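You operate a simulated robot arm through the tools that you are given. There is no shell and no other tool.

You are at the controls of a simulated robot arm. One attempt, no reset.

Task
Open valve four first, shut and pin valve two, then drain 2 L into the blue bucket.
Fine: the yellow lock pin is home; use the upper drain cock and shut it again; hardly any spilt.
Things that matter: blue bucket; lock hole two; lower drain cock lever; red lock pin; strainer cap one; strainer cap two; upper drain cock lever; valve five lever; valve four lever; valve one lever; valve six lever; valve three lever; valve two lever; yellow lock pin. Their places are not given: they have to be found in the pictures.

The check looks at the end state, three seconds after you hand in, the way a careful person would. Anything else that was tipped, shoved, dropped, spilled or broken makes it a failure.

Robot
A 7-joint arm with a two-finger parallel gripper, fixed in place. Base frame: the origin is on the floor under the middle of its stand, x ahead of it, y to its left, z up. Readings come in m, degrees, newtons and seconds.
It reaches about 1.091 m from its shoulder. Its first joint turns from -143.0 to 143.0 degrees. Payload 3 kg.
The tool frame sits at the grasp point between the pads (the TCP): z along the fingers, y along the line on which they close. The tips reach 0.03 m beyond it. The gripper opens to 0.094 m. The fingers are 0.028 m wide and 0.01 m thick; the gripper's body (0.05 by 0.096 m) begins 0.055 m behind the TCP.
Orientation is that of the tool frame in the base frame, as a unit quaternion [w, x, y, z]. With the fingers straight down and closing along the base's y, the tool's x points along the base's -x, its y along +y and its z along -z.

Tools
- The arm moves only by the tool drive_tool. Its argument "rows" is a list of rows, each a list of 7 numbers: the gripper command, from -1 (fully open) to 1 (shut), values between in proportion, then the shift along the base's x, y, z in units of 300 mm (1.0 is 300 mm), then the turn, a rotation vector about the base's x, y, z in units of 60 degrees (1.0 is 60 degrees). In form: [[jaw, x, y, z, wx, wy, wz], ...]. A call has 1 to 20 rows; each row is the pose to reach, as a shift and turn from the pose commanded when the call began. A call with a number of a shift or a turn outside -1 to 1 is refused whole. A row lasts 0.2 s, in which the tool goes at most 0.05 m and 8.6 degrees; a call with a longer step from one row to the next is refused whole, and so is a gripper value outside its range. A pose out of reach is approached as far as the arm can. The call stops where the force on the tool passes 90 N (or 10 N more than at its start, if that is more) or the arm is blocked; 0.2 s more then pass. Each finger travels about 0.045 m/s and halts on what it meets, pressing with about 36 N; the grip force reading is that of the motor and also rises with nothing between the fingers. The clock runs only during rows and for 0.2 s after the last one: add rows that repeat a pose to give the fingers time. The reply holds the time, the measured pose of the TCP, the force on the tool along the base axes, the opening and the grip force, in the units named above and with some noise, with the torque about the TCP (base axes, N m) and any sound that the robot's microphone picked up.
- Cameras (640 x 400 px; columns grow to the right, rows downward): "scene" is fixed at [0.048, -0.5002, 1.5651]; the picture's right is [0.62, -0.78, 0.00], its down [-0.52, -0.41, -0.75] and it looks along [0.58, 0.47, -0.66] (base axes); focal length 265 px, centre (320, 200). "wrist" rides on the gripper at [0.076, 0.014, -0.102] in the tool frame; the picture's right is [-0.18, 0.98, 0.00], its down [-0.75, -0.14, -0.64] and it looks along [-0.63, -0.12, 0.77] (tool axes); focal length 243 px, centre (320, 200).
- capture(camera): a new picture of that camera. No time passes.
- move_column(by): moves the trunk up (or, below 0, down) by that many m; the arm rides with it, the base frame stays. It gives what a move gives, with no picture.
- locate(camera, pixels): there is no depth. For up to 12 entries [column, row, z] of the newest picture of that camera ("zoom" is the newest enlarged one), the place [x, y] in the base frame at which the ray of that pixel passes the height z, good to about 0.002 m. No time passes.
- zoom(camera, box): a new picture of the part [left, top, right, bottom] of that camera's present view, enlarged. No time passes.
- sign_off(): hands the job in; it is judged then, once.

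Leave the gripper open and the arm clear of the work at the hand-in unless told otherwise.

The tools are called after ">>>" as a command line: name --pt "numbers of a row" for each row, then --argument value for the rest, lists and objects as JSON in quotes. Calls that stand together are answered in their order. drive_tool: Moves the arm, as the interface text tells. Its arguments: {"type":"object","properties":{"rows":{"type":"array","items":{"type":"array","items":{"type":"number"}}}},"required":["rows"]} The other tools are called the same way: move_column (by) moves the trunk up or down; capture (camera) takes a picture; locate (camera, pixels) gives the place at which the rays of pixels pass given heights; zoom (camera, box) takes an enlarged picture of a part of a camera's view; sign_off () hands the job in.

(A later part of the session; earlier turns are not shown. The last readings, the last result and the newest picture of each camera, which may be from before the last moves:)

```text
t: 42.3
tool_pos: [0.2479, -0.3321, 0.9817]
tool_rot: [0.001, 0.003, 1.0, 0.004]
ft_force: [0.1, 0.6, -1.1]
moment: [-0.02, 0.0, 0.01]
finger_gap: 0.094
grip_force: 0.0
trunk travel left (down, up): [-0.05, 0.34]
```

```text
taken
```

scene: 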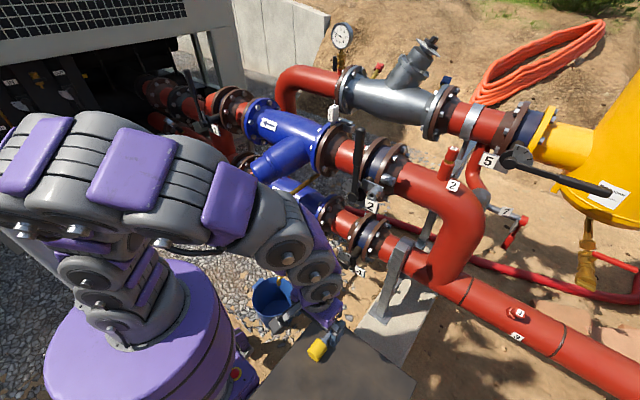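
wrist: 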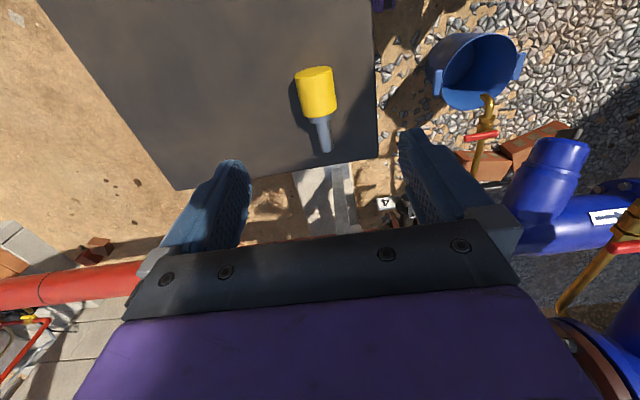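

The pin shows at (316,92), with its shank pointing to (325,150). I'll zoom in for exact placing.

>>> zoom --camera "wrist" --box '[270, 50, 370, 170]'

>>> zoom --camera "scene" --box '[285, 310, 355, 370]'

```text
3.33 times, centred on (320, 110) of wrist
```

zoom: 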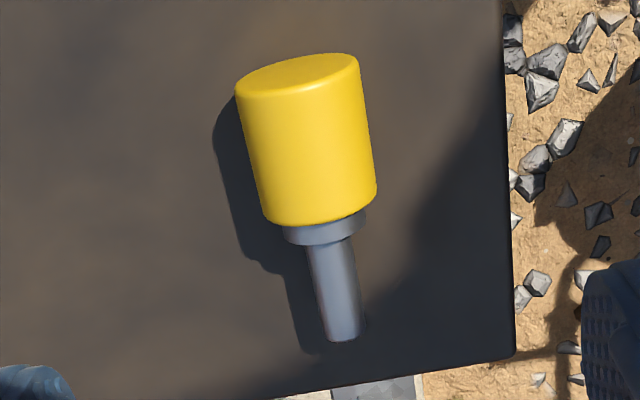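

```text
6.67 times, centred on (320, 340) of scene
```

zoom: 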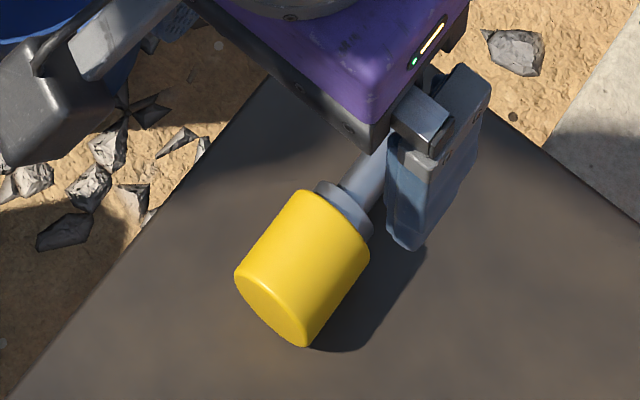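

Getting base coordinates of the pin head, collar and tip at axis height ~0.81, and the table corner.

>>> locate --camera "wrist" --pixels '[[313.4, 72.5, 0.81], [317, 92, 0.81], [321.5, 119.6, 0.81], [327.5, 149, 0.81], [327.5, 149, 0.79], [376.5, 156, 0.79], [295.3, 78, 0.81], [331.7, 69, 0.81]]'

>>> locate --camera "scene" --pixels '[[317.2, 350.2, 0.81], [324.6, 341.2, 0.81], [332.5, 328.8, 0.81], [322.75, 310, 0.79]]'

```text
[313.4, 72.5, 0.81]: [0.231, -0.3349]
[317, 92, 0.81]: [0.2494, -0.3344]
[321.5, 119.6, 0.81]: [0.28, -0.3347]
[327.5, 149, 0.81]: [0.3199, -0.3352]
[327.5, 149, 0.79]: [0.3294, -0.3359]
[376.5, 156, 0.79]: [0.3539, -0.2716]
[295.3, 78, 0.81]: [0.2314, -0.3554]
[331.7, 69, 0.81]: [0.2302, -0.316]
```

```text
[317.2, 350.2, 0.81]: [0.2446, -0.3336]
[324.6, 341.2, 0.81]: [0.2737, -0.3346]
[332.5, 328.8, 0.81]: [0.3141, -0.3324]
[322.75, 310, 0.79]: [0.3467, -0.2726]
```

The pin's axis is at y≈-0.3345, with the head spanning x 0.226–0.270 (39 mm diameter) and the tip at ~0.318. I'll descend in line, pausing at z≈0.87 to check the fingers straddle the head.

>>> drive_tool --pt "-1 0.003 -0.008 -0.13 0 0 0" --pt "-1 0.003 -0.008 -0.26 0 0 0" --pt "-1 0.003 -0.008 -0.37 0 0 0" --pt "-1 0.003 -0.008 -0.37 0 0 0"

>>> capture --camera "wrist"

>>> zoom --camera "scene" --box '[285, 300, 365, 370]'

```text
t: 43.3
tool_pos: [0.2491, -0.3333, 0.8689]
tool_rot: [0.002, 0.004, 1.0, 0.002]
ft_force: [-0.5, -0.2, -0.2]
moment: [0.03, 0.02, -0.04]
finger_gap: 0.0938
grip_force: 0.0
trunk travel left (down, up): [-0.05, 0.34]
```

```text
taken
```

wrist: 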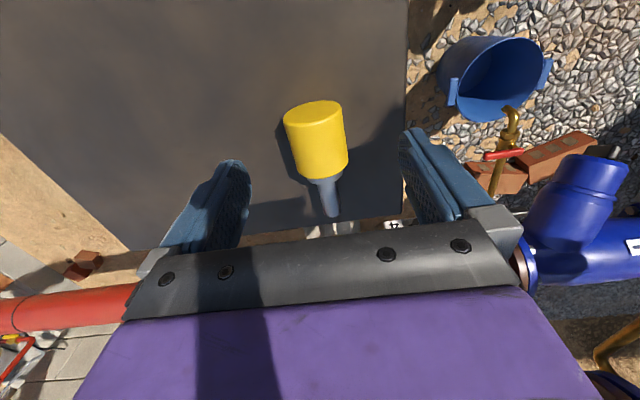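

```text
5.71 times, centred on (325, 335) of scene
```

zoom: 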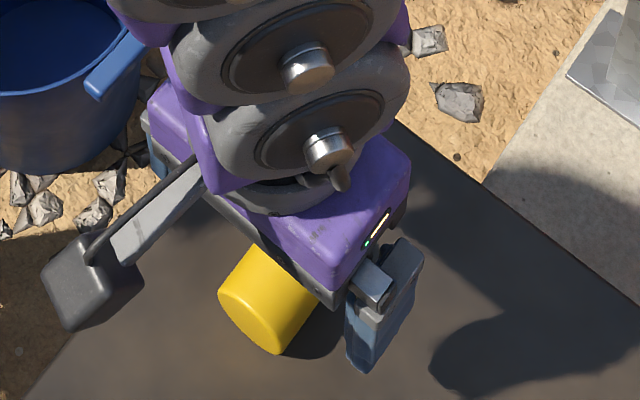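

The head is centred between the fingers. Descending to z≈0.829 and closing on it.

>>> drive_tool --pt "-1 0 -0.003 -0.06 0 0 0" --pt "-1 0 -0.003 -0.12 0 0 0" --pt "-1 0 -0.003 -0.133 0 0 0" --pt "-0.5 0 -0.003 -0.133 0 0 0" --pt "0.0 0 -0.003 -0.133 0 0 0" --pt "0.4 0 -0.003 -0.133 0 0 0" --pt "0.6 0 -0.003 -0.133 0 0 0" --pt "0.6 0 -0.003 -0.133 0 0 0" --pt "0.6 0 -0.003 -0.133 0 0 0" --pt "0.6 0 -0.003 -0.133 0 0 0"

>>> capture --camera "wrist"

```text
t: 45.5
tool_pos: [0.2492, -0.3352, 0.8301]
tool_rot: [0.002, 0.004, 1.0, 0.003]
ft_force: [-0.2, -1.4, 5.0]
moment: [-0.04, 0.03, 0.07]
finger_gap: 0.037
grip_force: 36.3
trunk travel left (down, up): [-0.05, 0.34]
```

```text
taken
```

wrist: 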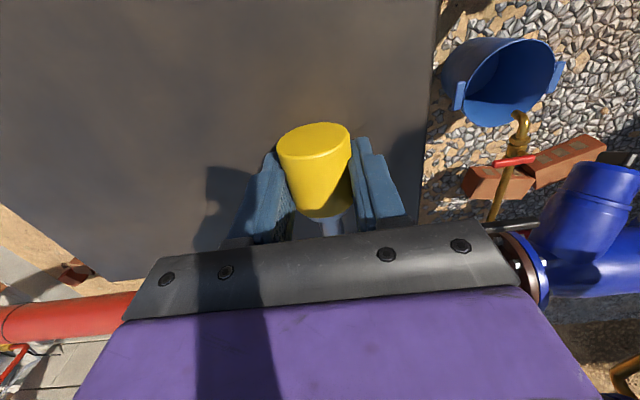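

Gripped at a 37 mm gap with 36 N. Lifting straight up.

>>> drive_tool --pt "0.7 0 0 0.06 0 0 0" --pt "0.7 0 0 0.16 0 0 0" --pt "0.7 0 0 0.3 0 0 0" --pt "0.7 0 0 0.44 0 0 0" --pt "0.7 0 0 0.58 0 0 0" --pt "0.7 0 0 0.58 0 0 0"

>>> capture --camera "wrist"

>>> zoom --camera "scene" --box '[270, 240, 380, 350]'

```text
t: 46.9
tool_pos: [0.2507, -0.3378, 1.0042]
tool_rot: [0.001, 0.004, 1.0, 0.003]
ft_force: [0.4, -0.5, -1.4]
moment: [-0.02, -0.04, 0.02]
finger_gap: 0.0368
grip_force: 36.2
trunk travel left (down, up): [-0.05, 0.34]
```

```text
taken
```

wrist: 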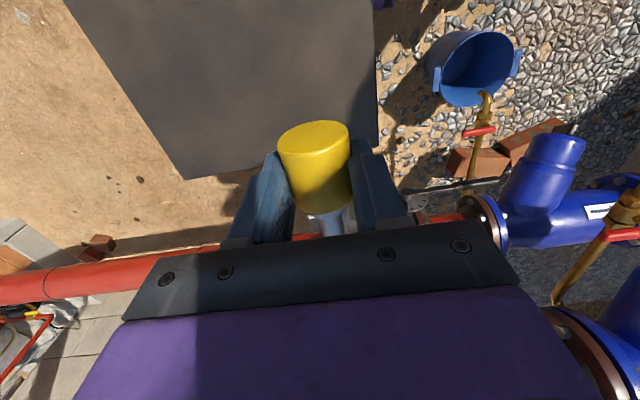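

```text
3.64 times, centred on (325, 295) of scene
```

zoom: 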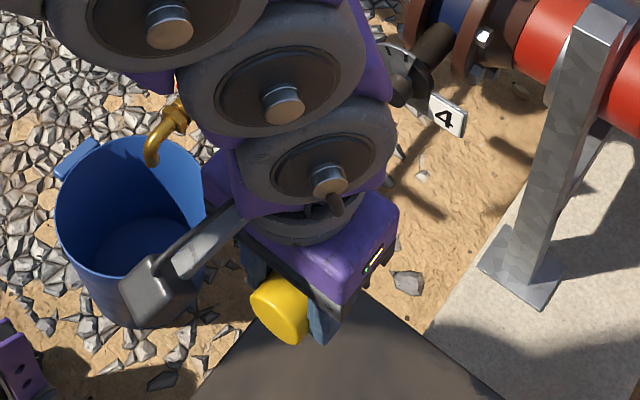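

The pin is held firmly. Now I'll carry it up and over to a stand-off in front of the lock boss.

>>> drive_tool --pt "0.7 0.05 0.02 0.1 0 0 0" --pt "0.7 0.12 0.06 0.2 0 0 0" --pt "0.7 0.22 0.11 0.28 0 0 0" --pt "0.7 0.33 0.17 0.33 0 0 0" --pt "0.7 0.44 0.23 0.35 0 0 0" --pt "0.7 0.55 0.29 0.35 0 0 0" --pt "0.7 0.66 0.34 0.35 0 0 0" --pt "0.7 0.76 0.38 0.33 0 0 0" --pt "0.7 0.83 0.4 0.3 0 0 0" --pt "0.7 0.83 0.4 0.3 0 0 0"

>>> capture --camera "wrist"

>>> zoom --camera "scene" --box '[300, 130, 420, 230]'

```text
t: 49.1
tool_pos: [0.4993, -0.2164, 1.0953]
tool_rot: [0.001, 0.004, 1.0, 0.003]
ft_force: [0.0, 0.3, -0.1]
moment: [0.0, 0.03, 0.04]
finger_gap: 0.0368
grip_force: 35.8
trunk travel left (down, up): [-0.05, 0.34]
```

```text
taken
```

wrist: 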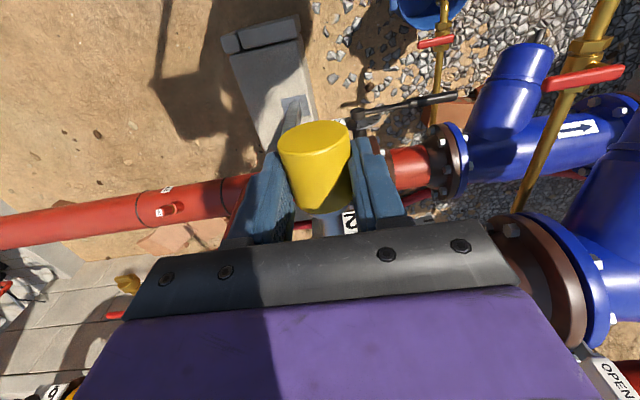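

```text
4.00 times, centred on (360, 180) of scene
```

zoom: 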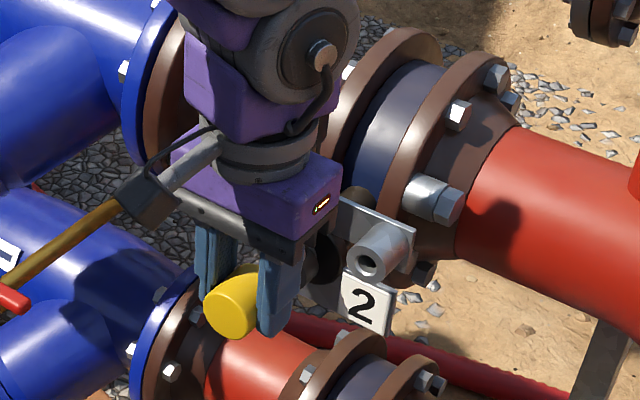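

The wrist view of the boss is hidden by the pin head, so I'll measure with zooms: the pin's back face in the scene view (to calibrate the pin's position in the grip) and the boss mouth.

>>> zoom --camera "scene" --box '[320, 180, 360, 220]'

>>> zoom --camera "scene" --box '[355, 175, 395, 215]'

```text
10.00 times, centred on (340, 200) of scene
```

zoom: 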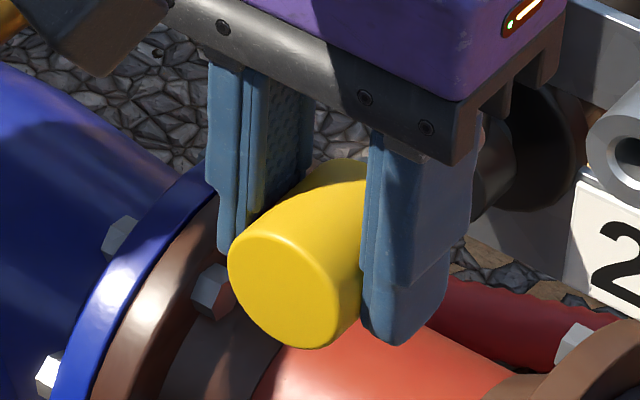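

```text
10.00 times, centred on (375, 195) of scene
```

zoom: 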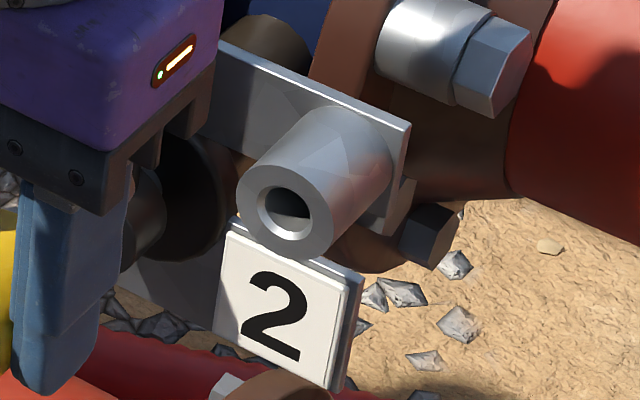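

Locating the pin's back-face centre (336.4,209.0) and the boss mouth centre (371.5,196.0) at candidate heights.

>>> locate --camera "scene" --pixels '[[336.4, 209.0, 1.07], [336.4, 209.0, 1.08], [336.4, 209.0, 1.09], [371.5, 196.0, 0.98], [371.5, 196.0, 0.985], [371.5, 196.0, 0.99], [371.5, 196.0, 0.995], [371.5, 196.0, 1.0]]'

```text
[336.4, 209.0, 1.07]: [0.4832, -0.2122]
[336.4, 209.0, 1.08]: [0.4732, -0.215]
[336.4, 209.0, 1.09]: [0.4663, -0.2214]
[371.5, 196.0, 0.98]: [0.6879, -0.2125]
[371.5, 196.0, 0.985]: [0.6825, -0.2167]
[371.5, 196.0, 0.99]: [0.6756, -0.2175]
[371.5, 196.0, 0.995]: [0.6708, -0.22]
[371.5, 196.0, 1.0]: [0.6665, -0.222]
```

Pin-in-grip position agrees with the measured TCP within 2–3 mm. To pin down the boss centre better, I'll view it with the wrist camera from two side positions. First view: tool shifted to y≈-0.38 with a 25° tilt.

>>> drive_tool --pt "0.7 -0.02 -0.1 0.05 0 -0.1 0" --pt "0.7 -0.04 -0.2 0.05 0 -0.2 0" --pt "0.7 -0.06 -0.3 0.05 0 -0.3 0" --pt "0.7 -0.08 -0.42 0.03 0 -0.4 0" --pt "0.7 -0.1 -0.53 0.0 0 -0.42 0" --pt "0.7 -0.1 -0.53 0.0 0 -0.42 0"

>>> capture --camera "wrist"

```text
t: 50.5
tool_pos: [0.4694, -0.3756, 1.0945]
tool_rot: [0.221, 0.002, 0.975, 0.003]
ft_force: [-0.3, 0.0, -1.4]
moment: [0.03, 0.01, -0.01]
finger_gap: 0.0365
grip_force: 35.7
trunk travel left (down, up): [-0.05, 0.34]
```

```text
taken
```

wrist: 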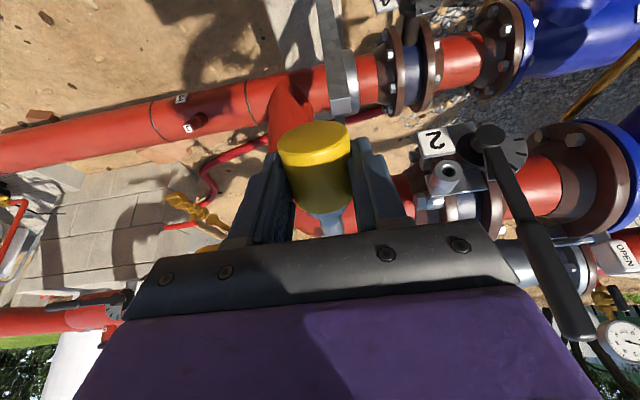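

The boss is visible at (448,172). Zooming in for its mouth centre.

>>> zoom --camera "wrist" --box '[420, 140, 480, 200]'

>>> zoom --camera "wrist" --box '[270, 110, 390, 240]'

```text
6.67 times, centred on (450, 170) of wrist
```

zoom: 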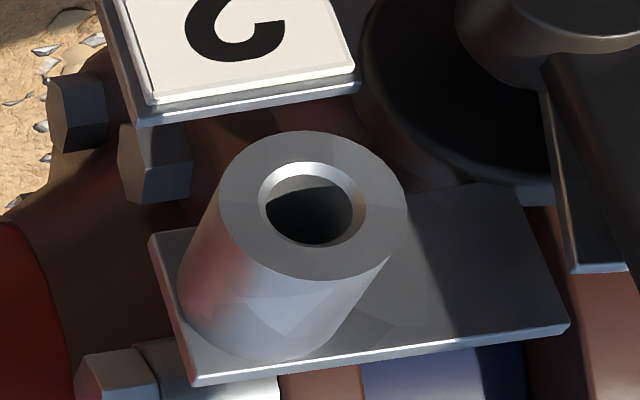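

```text
3.08 times, centred on (330, 175) of wrist
```

zoom: 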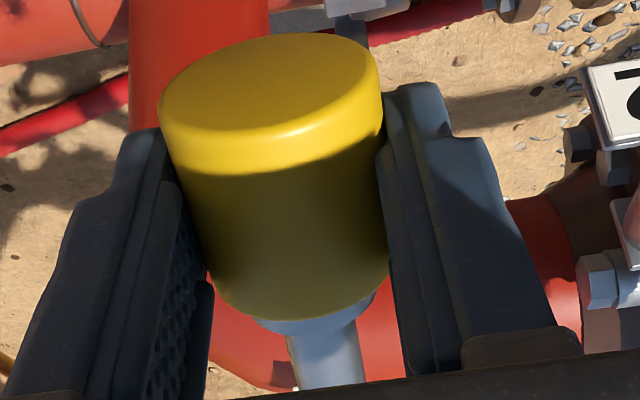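

Boss mouth centre at wrist pixel (448.8,170.6). Locating at candidate heights.

>>> locate --camera "wrist" --pixels '[[448.8, 170.6, 0.98], [448.8, 170.6, 0.985], [448.8, 170.6, 0.99], [448.8, 170.6, 0.995], [448.8, 170.6, 1.0], [448.8, 170.6, 0.9], [448.8, 170.6, 1.1]]'

>>> locate --camera "scene" --pixels '[[371.5, 196.0, 0.9], [371.5, 196.0, 0.95], [371.5, 196.0, 0.99], [371.5, 196.0, 1.0], [371.5, 196.0, 1.05], [371.5, 196.0, 1.1]]'

```text
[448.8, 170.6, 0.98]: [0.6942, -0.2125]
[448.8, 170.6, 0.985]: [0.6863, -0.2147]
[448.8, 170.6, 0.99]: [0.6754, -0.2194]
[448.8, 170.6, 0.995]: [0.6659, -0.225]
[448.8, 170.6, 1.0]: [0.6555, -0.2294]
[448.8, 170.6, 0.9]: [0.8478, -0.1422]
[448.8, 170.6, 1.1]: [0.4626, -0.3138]
```

```text
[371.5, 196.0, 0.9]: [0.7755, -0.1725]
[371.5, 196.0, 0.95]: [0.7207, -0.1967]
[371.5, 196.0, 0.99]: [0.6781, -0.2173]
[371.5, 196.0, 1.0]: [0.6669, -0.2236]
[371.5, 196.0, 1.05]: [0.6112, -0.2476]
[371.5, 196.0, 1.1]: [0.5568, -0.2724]
```

Now the second side view, from y≈-0.08.

>>> drive_tool --pt "0.7 0 0.15 0.02 0 0 0" --pt "0.7 0 0.3 0.03 0 0 0" --pt "0.7 0 0.45 0.03 0 0 0" --pt "0.7 0 0.6 0.03 0 0 0" --pt "0.7 0 0.75 0.03 0 0 0" --pt "0.7 0 0.9 0.02 0 0 0" --pt "0.7 0 1.0 0.0 0 0 0" --pt "0.7 0 1.0 0.0 0 0 0"

>>> capture --camera "wrist"

```text
t: 52.3
tool_pos: [0.4697, -0.0739, 1.0946]
tool_rot: [0.22, 0.003, 0.976, 0.003]
ft_force: [-0.3, -0.2, -1.5]
moment: [0.0, 0.05, 0.03]
finger_gap: 0.0368
grip_force: 35.9
trunk travel left (down, up): [-0.05, 0.34]
```

```text
taken
```

wrist: 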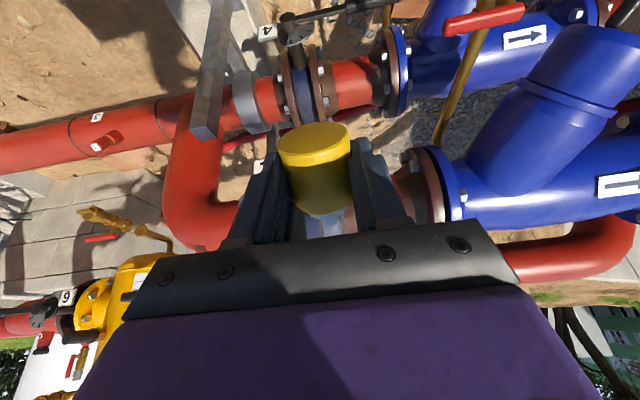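

The boss is just behind the left finger. I'll shift a further 90 mm in +y.

>>> drive_tool --pt "0.7 0 0.15 0.02 0 0 0" --pt "0.7 0 0.3 0.04 0 0 0" --pt "0.7 0 0.33 0.04 0 0 0"

>>> capture --camera "wrist"

>>> zoom --camera "wrist" --box '[170, 120, 260, 210]'

```text
t: 53.1
tool_pos: [0.4686, 0.025, 1.107]
tool_rot: [0.219, 0.003, 0.976, 0.003]
ft_force: [0.0, -0.2, -1.2]
moment: [0.0, 0.01, 0.02]
finger_gap: 0.0368
grip_force: 36.1
trunk travel left (down, up): [-0.05, 0.34]
```

```text
taken
```

wrist: 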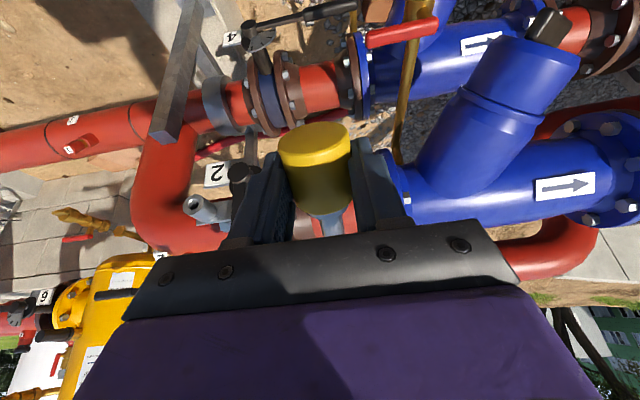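

```text
4.44 times, centred on (215, 165) of wrist
```

zoom: 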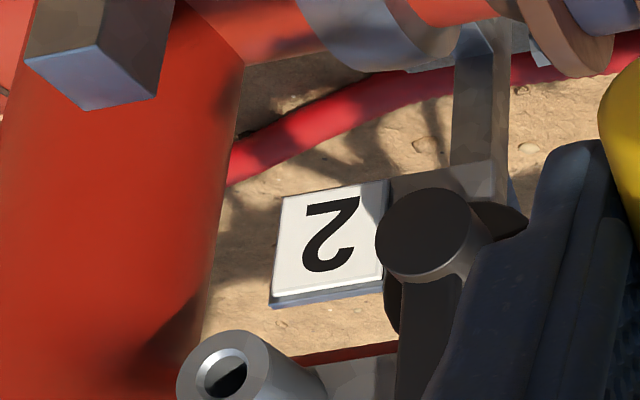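

The boss is at about (193,206). Zooming in there.

>>> zoom --camera "wrist" --box '[170, 180, 230, 240]'

```text
6.67 times, centred on (200, 210) of wrist
```

zoom: 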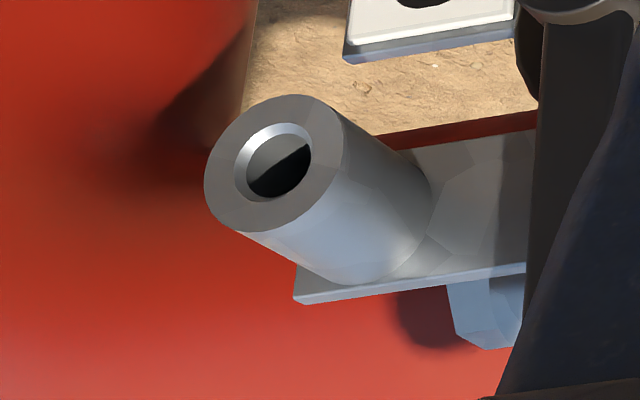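

Boss mouth centre at wrist pixel (193.0,204.3). Locating.

>>> locate --camera "wrist" --pixels '[[193.0, 204.3, 0.9], [193.0, 204.3, 0.95], [193.0, 204.3, 0.98], [193.0, 204.3, 0.985], [193.0, 204.3, 0.99], [193.0, 204.3, 0.995], [193.0, 204.3, 1.0], [193.0, 204.3, 1.05], [193.0, 204.3, 1.1]]'

```text
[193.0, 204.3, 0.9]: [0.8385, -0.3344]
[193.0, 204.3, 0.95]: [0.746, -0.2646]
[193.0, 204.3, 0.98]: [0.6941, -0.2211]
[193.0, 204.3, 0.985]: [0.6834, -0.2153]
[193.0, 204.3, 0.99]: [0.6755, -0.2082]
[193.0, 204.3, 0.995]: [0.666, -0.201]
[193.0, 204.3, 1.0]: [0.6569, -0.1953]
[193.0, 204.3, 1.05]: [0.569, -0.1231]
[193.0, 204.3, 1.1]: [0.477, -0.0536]
```

All three rays now agree: the boss mouth centre is at (0.684, -0.215, 0.985). Next I'll calibrate where the pin tip sits relative to the TCP. In this pose the shank should be visible to the scene camera near (285,156).

>>> zoom --camera "scene" --box '[255, 140, 305, 190]'

>>> capture --camera "scene"

```text
8.00 times, centred on (280, 165) of scene
```

zoom: 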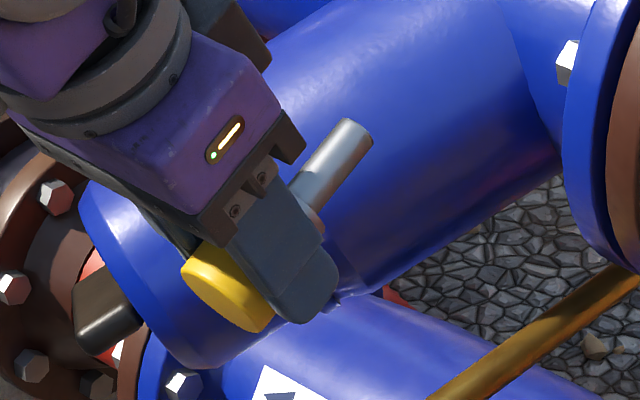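

```text
taken
```

scene: 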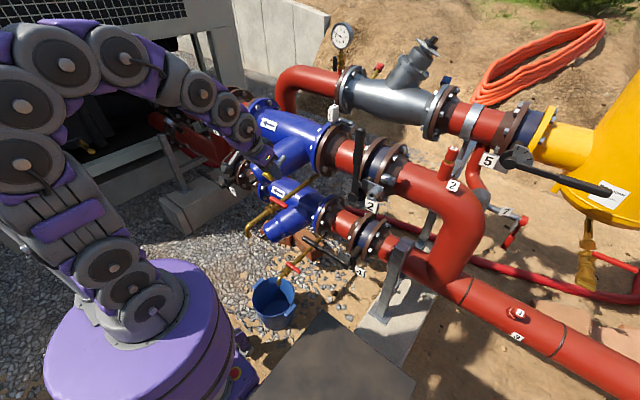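

The shank tip is visible at scene (284.6,156.5), very close to my prediction (285.3,156.4). Locating it for exact offsets, along with the shank's emergence near the collar (277.6,164.0).

>>> locate --camera "scene" --pixels '[[284.6, 156.5, 1.1], [284.6, 156.5, 1.12], [284.6, 156.5, 1.14], [278.3, 163.3, 1.08], [278.3, 163.3, 1.1], [278.3, 163.3, 1.12]]'

```text
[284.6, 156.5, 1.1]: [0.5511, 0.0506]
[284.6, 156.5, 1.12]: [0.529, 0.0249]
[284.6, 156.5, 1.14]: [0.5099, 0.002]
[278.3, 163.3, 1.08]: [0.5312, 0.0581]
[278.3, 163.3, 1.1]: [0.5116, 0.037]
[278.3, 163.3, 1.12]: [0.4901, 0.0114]
```

The pin tip sits at +0.0606 m ahead of the TCP and 0.014 m along the fingers. The upright lever is close to where the hand will be, so I'll roll the hand 20° about the pin's axis to lean it away from the lever. The target pin axis is y=-0.215, z=0.985. First I'll go to a stand-off with the tip ~60 mm short of the mouth.

>>> drive_tool --pt "0.7 0.0 -0.1 0.03 0.042 0.052 0.009" --pt "0.7 0.0 -0.2 0.04 0.083 0.103 0.018" --pt "0.7 0.02 -0.31 0.02 0.125 0.155 0.027" --pt "0.7 0.06 -0.42 -0.03 0.167 0.206 0.036" --pt "0.7 0.12 -0.53 -0.1 0.208 0.258 0.045" --pt "0.7 0.18 -0.63 -0.18 0.25 0.309 0.054" --pt "0.7 0.25 -0.73 -0.25 0.292 0.36 0.063" --pt "0.7 0.305 -0.816 -0.31 0.333 0.412 0.072" --pt "0.7 0.305 -0.816 -0.31 0.333 0.412 0.072"

>>> capture --camera "wrist"

>>> zoom --camera "scene" --box '[320, 150, 400, 220]'

```text
t: 55.1
tool_pos: [0.5584, -0.2204, 1.0133]
tool_rot: [0.003, 0.005, 0.984, 0.179]
ft_force: [0.4, 0.2, -1.0]
moment: [-0.02, 0.02, -0.03]
finger_gap: 0.0368
grip_force: 36.1
trunk travel left (down, up): [-0.05, 0.34]
```

```text
taken
```

wrist: 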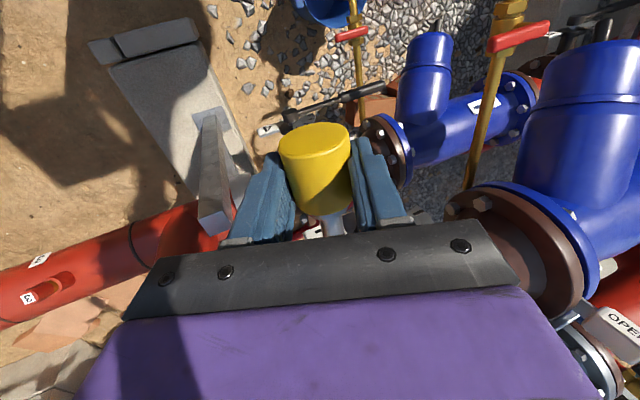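

```text
5.71 times, centred on (360, 185) of scene
```

zoom: 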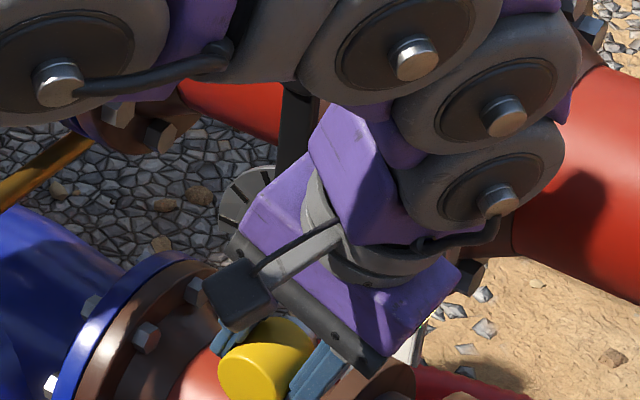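

The scene view is blocked by the hand now, so I'll rely on the measured geometry and force feedback. Lining up: TCP y -0.219, z 0.9977, tiny yaw fix, and the tip about 10 mm before the mouth.

>>> drive_tool --pt "0.7 0.0 0.004 -0.03 0 0 0.0105" --pt "0.7 0.06 0.004 -0.052 0 0 0.0105" --pt "0.7 0.12 0.004 -0.052 0 0 0.0105" --pt "0.7 0.18 0.004 -0.052 0 0 0.0105" --pt "0.7 0.18 0.004 -0.052 0 0 0.0105"

>>> capture --camera "wrist"

>>> capture --camera "scene"

```text
t: 56.3
tool_pos: [0.6146, -0.2203, 0.9984]
tool_rot: [0.003, -0.001, 0.984, 0.178]
ft_force: [-0.7, 0.2, -1.8]
moment: [-0.05, -0.02, 0.01]
finger_gap: 0.037
grip_force: 35.8
trunk travel left (down, up): [-0.05, 0.34]
```

```text
taken
```

wrist: 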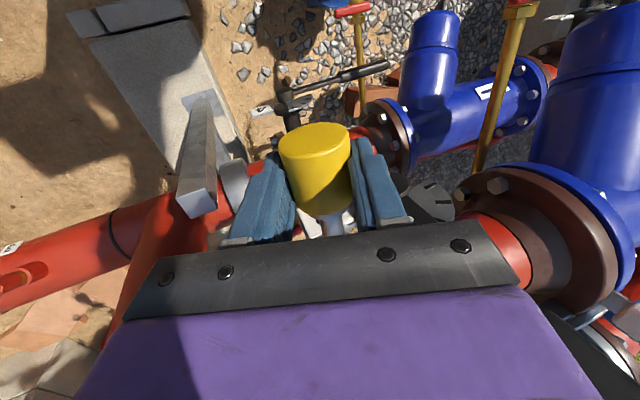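

```text
taken
```

scene: 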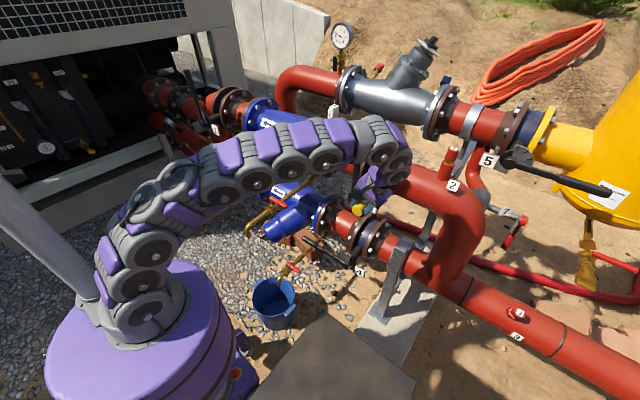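

The tip is estimated at (0.675,-0.2154,0.9859), with the mouth at (0.684,-0.215,0.985), so it's within 1 mm. Advancing slowly in 4–5 mm steps.

>>> drive_tool --pt "0.7 0.015 0.001 -0.003 0 0 0" --pt "0.7 0.03 0.001 -0.003 0 0 0" --pt "0.7 0.045 0.001 -0.003 0 0 0" --pt "0.7 0.06 0.001 -0.003 0 0 0"

>>> zoom --camera "wrist" --box '[260, 100, 440, 250]'

```text
t: 57.3
tool_pos: [0.6322, -0.22, 0.998]
tool_rot: [0.004, 0.0, 0.984, 0.179]
ft_force: [-2.6, -4.8, 12.3]
moment: [-0.01, -0.63, -0.26]
finger_gap: 0.037
grip_force: 35.7
trunk travel left (down, up): [-0.05, 0.34]
```

```text
2.67 times, centred on (350, 175) of wrist
```

zoom: 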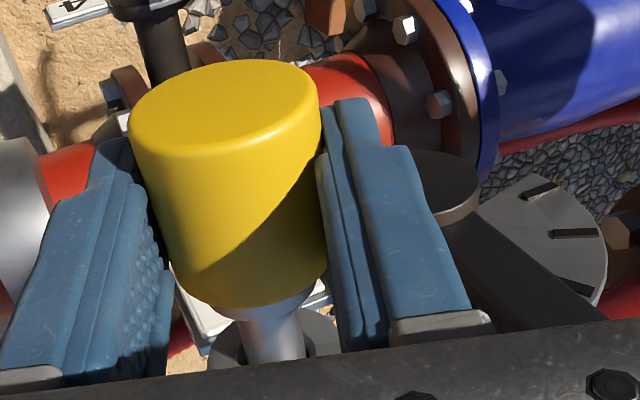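

The tip entered the hole (now ~9 mm in) with light side forces: +12 N z and -5 N y. I'll shift 1.5 mm up and 0.7 mm toward −y to relax, then continue inserting.

>>> drive_tool --pt "0.7 0.0 -0.0025 0.005 0 0 0" --pt "0.7 0.012 -0.0025 0.005 0 0 0" --pt "0.7 0.024 -0.0025 0.005 0 0 0" --pt "0.7 0.036 -0.0025 0.005 0 0 0"

>>> zoom --camera "wrist" --box '[260, 100, 440, 250]'

```text
t: 58.3
tool_pos: [0.6432, -0.2203, 0.9993]
tool_rot: [0.001, 0.0, 0.984, 0.178]
ft_force: [-0.4, -0.6, -0.8]
moment: [0.01, -0.01, -0.04]
finger_gap: 0.037
grip_force: 35.8
trunk travel left (down, up): [-0.05, 0.34]
```

```text
2.67 times, centred on (350, 175) of wrist
```

zoom: 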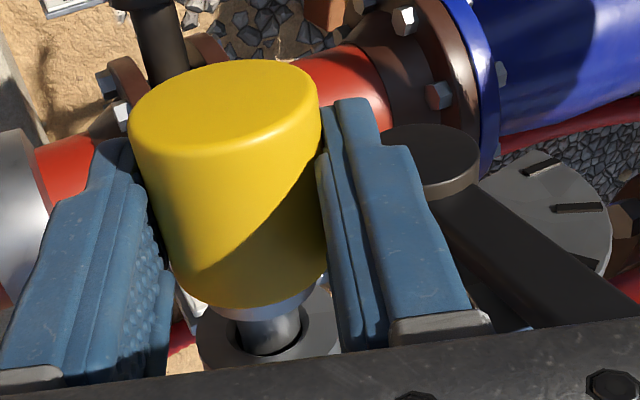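

The shank is sliding freely in the hole. Continuing until the collar seats on the boss, watching Fx.

>>> drive_tool --pt "0.7 0.012 0 0 0 0 0" --pt "0.7 0.024 0 0 0 0 0" --pt "0.7 0.036 0 0 0 0 0" --pt "0.7 0.048 0 0 0 0 0"

>>> zoom --camera "wrist" --box '[260, 100, 440, 250]'

```text
t: 59.3
tool_pos: [0.6571, -0.2203, 0.9987]
tool_rot: [0.002, 0.0, 0.984, 0.18]
ft_force: [-1.6, -1.6, 1.5]
moment: [-0.09, -0.14, -0.02]
finger_gap: 0.0369
grip_force: 36.6
trunk travel left (down, up): [-0.05, 0.34]
```

```text
2.67 times, centred on (350, 175) of wrist
```

zoom: 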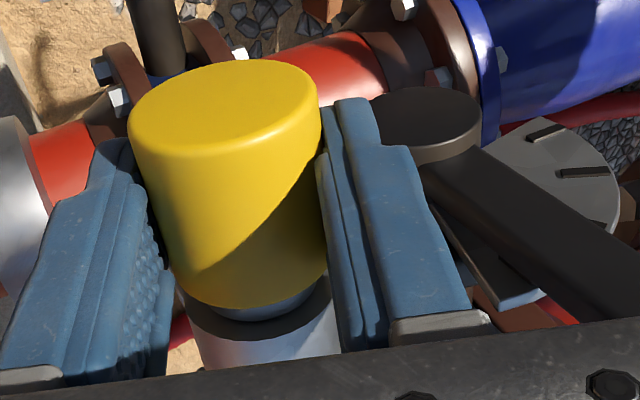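

The collar is almost on the boss face. Pushing in small steps until the force shows it is seated.

>>> drive_tool --pt "0.7 0.008 0 0 0 0 0" --pt "0.7 0.016 0 0 0 0 0" --pt "0.7 0.024 0 0 0 0 0" --pt "0.7 0.024 0 0 0 0 0"

>>> zoom --camera "wrist" --box '[260, 100, 440, 250]'

```text
t: 60.3
tool_pos: [0.662, -0.2203, 0.9985]
tool_rot: [0.002, -0.001, 0.984, 0.179]
ft_force: [-24.9, 2.0, -1.3]
moment: [-0.08, 0.39, 0.2]
finger_gap: 0.0369
grip_force: 36.1
trunk travel left (down, up): [-0.05, 0.34]
```

```text
2.67 times, centred on (350, 175) of wrist
```

zoom: 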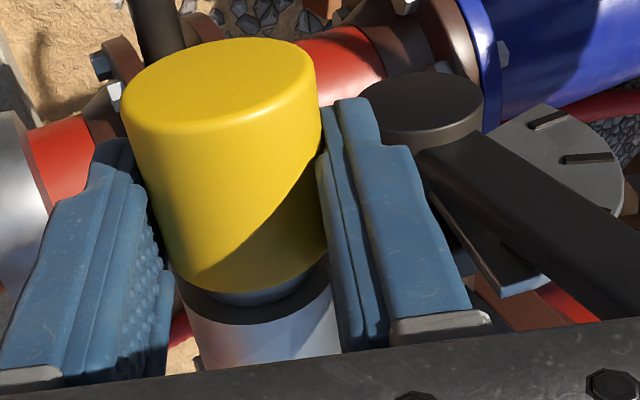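

The push gives -25 N and no shank is visible between collar and boss, so the pin is home. I'll open only to ~56 mm (the lever is close to the right finger) and back straight out along −x.

>>> drive_tool --pt "0.3 -0.006 0 0 0 0 0" --pt "0.0 -0.006 0 0 0 0 0" --pt "-0.19 -0.006 0 0 0 0 0" --pt "-0.19 -0.006 0 0 0 0 0" --pt "-0.19 -0.06 0 0 0 0 0" --pt "-0.19 -0.14 0 0 0 0 0" --pt "-0.19 -0.24 0 0 0 0 0" --pt "-0.19 -0.34 0 0.02 0 0 0"

>>> capture --camera "wrist"

>>> zoom --camera "scene" --box '[320, 110, 420, 220]'

```text
t: 62.1
tool_pos: [0.562, -0.2217, 1.0042]
tool_rot: [0.003, 0.0, 0.984, 0.179]
ft_force: [0.6, 0.4, 0.3]
moment: [0.02, 0.03, -0.02]
finger_gap: 0.0559
grip_force: 0.1
trunk travel left (down, up): [-0.05, 0.34]
```

```text
taken
```

wrist: 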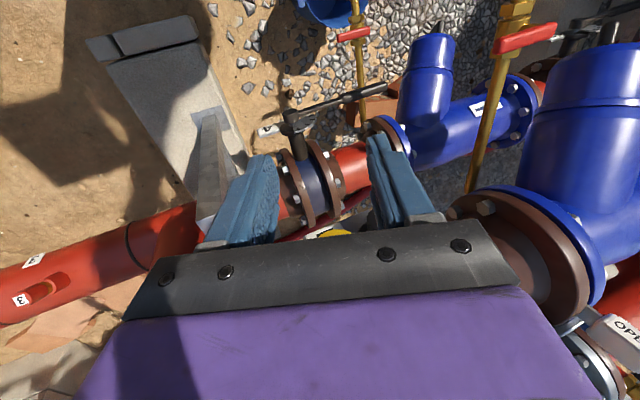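

```text
3.64 times, centred on (370, 165) of scene
```

zoom: 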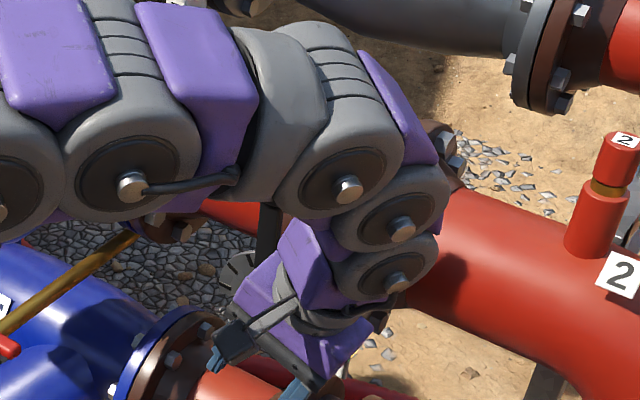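

The pin stayed in the boss (yellow visible at (335,234)). I'll back up and over toward the middle, undo the roll, and confirm the pin from both views.

>>> drive_tool --pt "-0.3 -0.08 0 0.1 0 0 0" --pt "-0.6 -0.16 0 0.22 -0.06 0 0" --pt "-1 -0.24 0.05 0.34 -0.12 0 0" --pt "-1 -0.3 0.12 0.42 -0.18 0 0" --pt "-1 -0.34 0.22 0.46 -0.24 0 0" --pt "-1 -0.37 0.34 0.48 -0.29 0 0" --pt "-1 -0.37 0.46 0.48 -0.34 0 0" --pt "-1 -0.37 0.58 0.48 -0.34 0 0"

>>> capture --camera "wrist"

>>> zoom --camera "scene" --box '[335, 160, 405, 220]'

>>> capture --camera "scene"

```text
t: 63.9
tool_pos: [0.4529, -0.0422, 1.1488]
tool_rot: [0.001, -0.001, 1.0, -0.001]
ft_force: [0.2, 0.3, 0.9]
moment: [0.0, 0.01, 0.01]
finger_gap: 0.094
grip_force: 0.0
trunk travel left (down, up): [-0.05, 0.34]
```

```text
taken
```

wrist: 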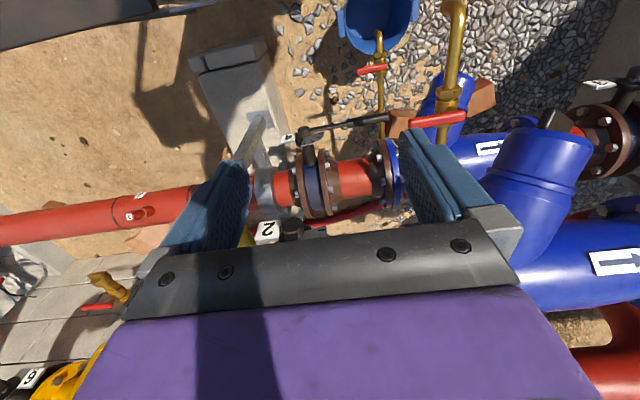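

```text
6.67 times, centred on (370, 190) of scene
```

zoom: 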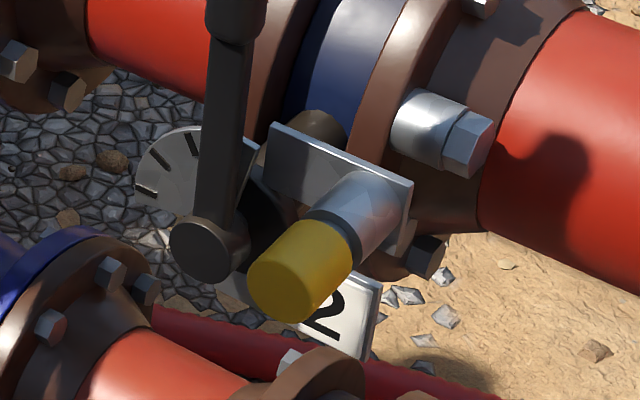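

```text
taken
```

scene: 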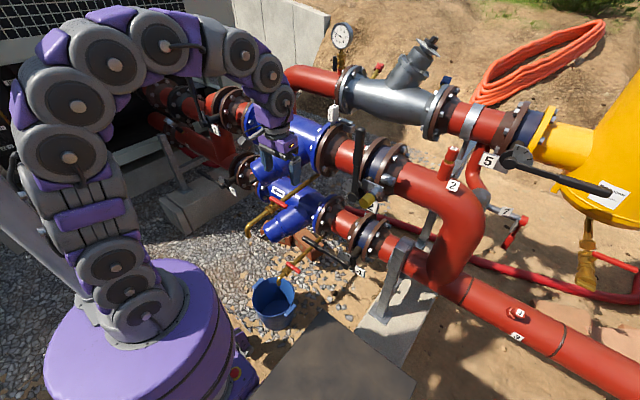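

The yellow pin is fully home, with its collar on the boss, and valve 2 is upright (shut). Next, the drain: I'll tilt the hand to look down at the upper spout and the bucket to find their relative position.

>>> drive_tool --pt "-1 0 0 0.05 0 0.14 0" --pt "-1 0 0 0.1 0 0.28 0" --pt "-1 0 0 0.15 0 0.42 0" --pt "-1 0 0 0.15 0 0.42 0"

>>> capture --camera "wrist"

>>> zoom --camera "wrist" --box '[320, 20, 520, 180]'

>>> zoom --camera "scene" --box '[235, 185, 315, 325]'

```text
t: 64.9
tool_pos: [0.4496, -0.0457, 1.1818]
tool_rot: [-0.217, 0.0, 0.976, 0.002]
ft_force: [0.2, 0.3, 0.8]
moment: [-0.02, 0.03, 0.0]
finger_gap: 0.0941
grip_force: 0.0
out of reach, approached as far as the arm can: row 3, 4
trunk travel left (down, up): [-0.05, 0.34]
```

```text
taken
```

wrist: 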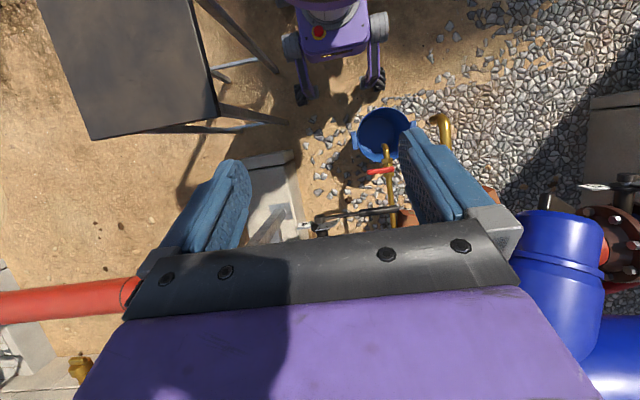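

```text
2.50 times, centred on (420, 100) of wrist
```

zoom: 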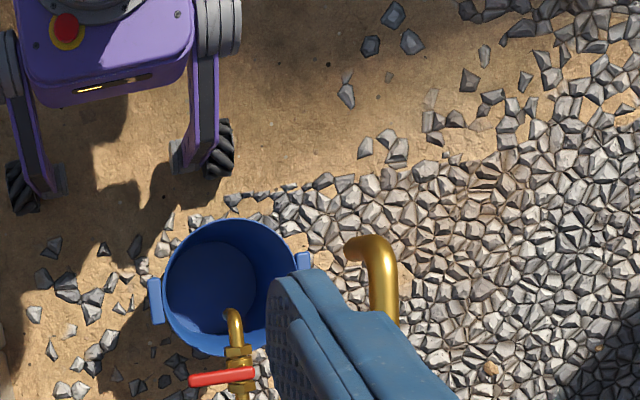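

```text
2.86 times, centred on (275, 255) of scene
```

zoom: 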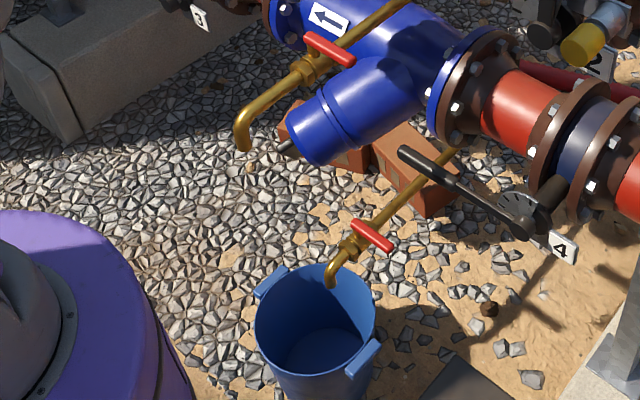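

The spout outlet is at wrist (432.8,119.2) / scene (248.1,236.8), and the bucket rim centre is at wrist (383.6,132.4) / scene (273.6,297.3). I'll triangulate both, plus the bucket's base.

>>> locate --camera "wrist" --pixels '[[432.8, 119.2, 0.6], [432.8, 119.2, 0.9], [383.6, 132.4, 0.0], [383.6, 132.4, 0.3], [434, 118, 0.6], [434, 118, 0.9]]'

>>> locate --camera "scene" --pixels '[[248.1, 236.8, 0.6], [248.1, 236.8, 0.9], [273.6, 297.3, 0.0], [273.6, 297.3, 0.3], [250.5, 226, 0.6], [250.5, 226, 0.9]]'

>>> zoom --camera "wrist" --box '[340, 90, 460, 180]'

>>> zoom --camera "scene" --box '[240, 265, 310, 335]'

```text
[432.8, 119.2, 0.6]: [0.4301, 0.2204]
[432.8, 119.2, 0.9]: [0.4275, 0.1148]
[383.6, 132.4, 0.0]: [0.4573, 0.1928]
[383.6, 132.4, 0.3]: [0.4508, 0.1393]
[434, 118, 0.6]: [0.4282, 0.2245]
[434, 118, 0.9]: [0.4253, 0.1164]
```

```text
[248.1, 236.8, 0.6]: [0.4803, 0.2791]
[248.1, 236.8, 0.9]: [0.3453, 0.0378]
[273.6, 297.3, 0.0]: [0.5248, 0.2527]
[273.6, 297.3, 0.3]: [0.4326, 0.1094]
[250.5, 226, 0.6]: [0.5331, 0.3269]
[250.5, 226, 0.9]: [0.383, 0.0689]
```

```text
4.44 times, centred on (400, 135) of wrist
```

zoom: 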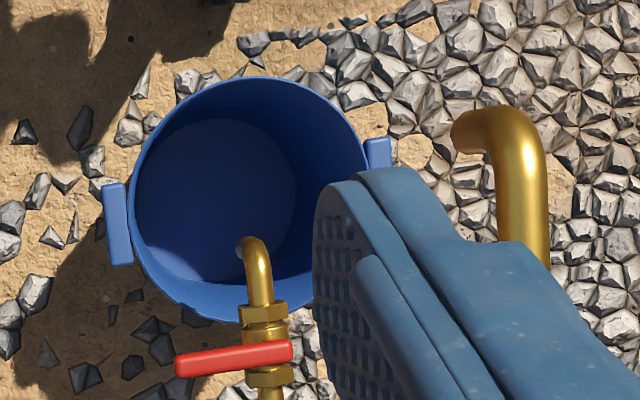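

```text
5.71 times, centred on (275, 300) of scene
```

zoom: 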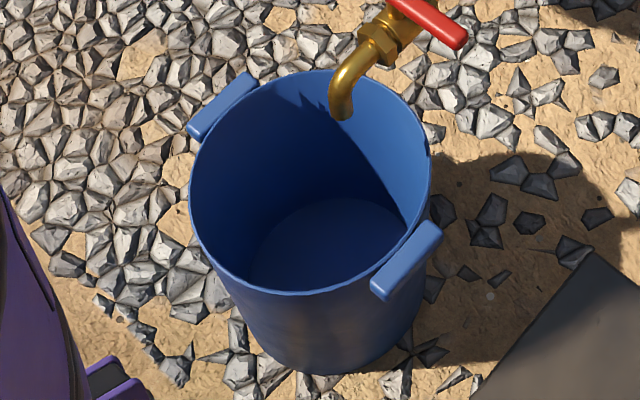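

The upper spout outlet is at about (0.427,0.177,0.723), and the bucket rim centre at about (0.457,0.154,0.21) with radius ~0.115. The vertical spout therefore already drops about 4 cm from the bucket's centre, well inside the rim, so the bucket can stay.

Now I'll get a close view of the upper cock lever.

>>> drive_tool --pt "-1 0.0 0.1 -0.03 0 -0.105 0" --pt "-1 0.0 0.22 -0.08 0 -0.21 0" --pt "-1 0.0 0.34 -0.13 0 -0.315 0" --pt "-1 0.0 0.46 -0.18 0 -0.42 0" --pt "-1 0.0 0.58 -0.22 0 -0.42 0" --pt "-1 0.0 0.65 -0.25 0 -0.42 0" --pt "-1 0.0 0.65 -0.25 0 -0.42 0"

>>> capture --camera "wrist"

>>> capture --camera "scene"

```text
t: 66.5
tool_pos: [0.4501, 0.1493, 1.1062]
tool_rot: [0.002, -0.001, 1.0, 0.001]
ft_force: [0.2, -0.6, 0.8]
moment: [-0.02, -0.03, -0.03]
finger_gap: 0.0942
grip_force: 0.0
trunk travel left (down, up): [-0.05, 0.34]
```

```text
taken
```

wrist: 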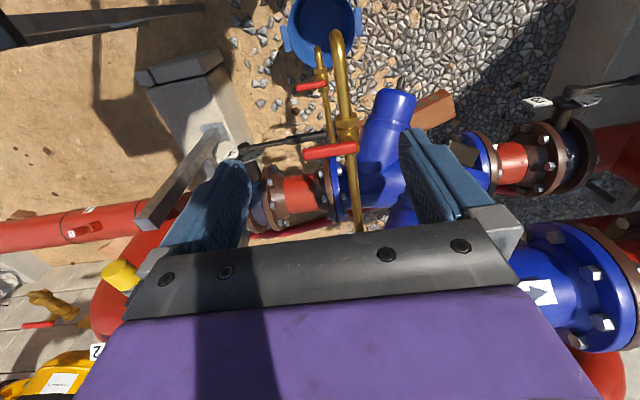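

```text
taken
```

scene: 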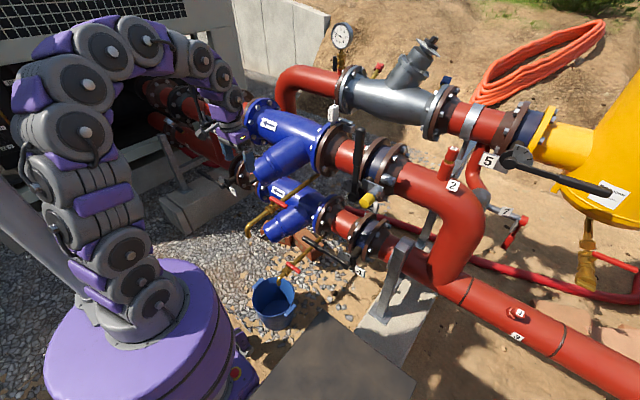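

Both cocks and the bucket are visible now. Zooming on the upper cock and the spout/bucket area.

>>> zoom --camera "wrist" --box '[285, 90, 385, 190]'

>>> zoom --camera "wrist" --box '[270, 0, 390, 100]'

>>> zoom --camera "scene" --box '[240, 180, 310, 250]'

```text
4.00 times, centred on (335, 140) of wrist
```

zoom: 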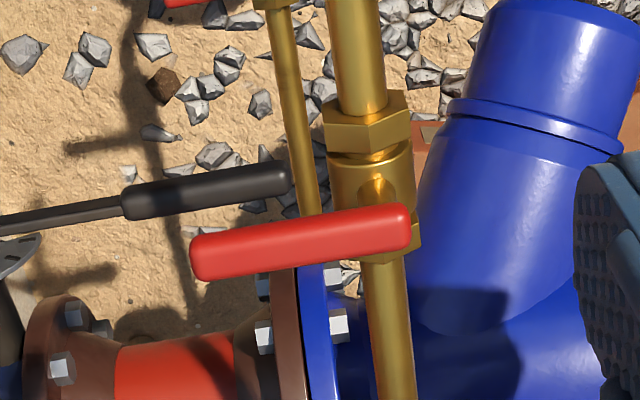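

```text
4.00 times, centred on (330, 50) of wrist
```

zoom: 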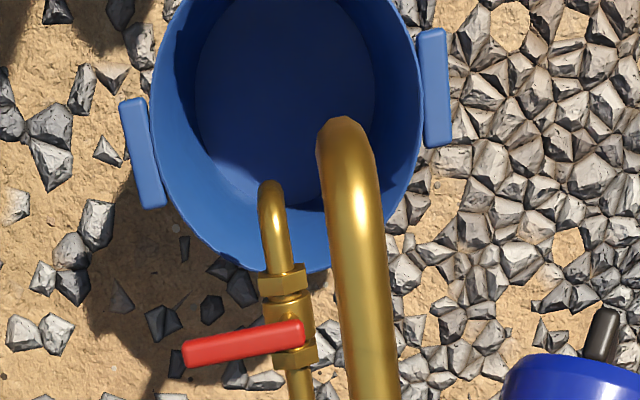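

```text
5.71 times, centred on (275, 215) of scene
```

zoom: 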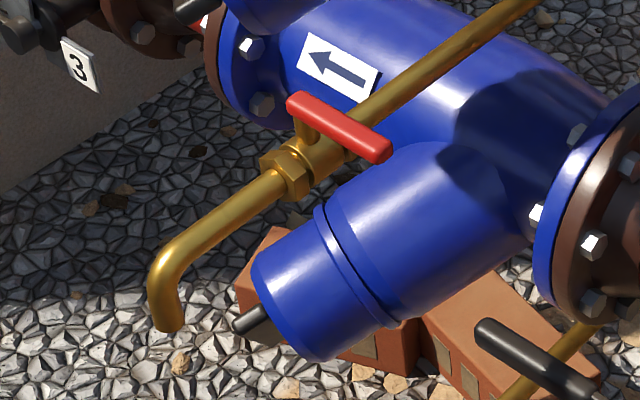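

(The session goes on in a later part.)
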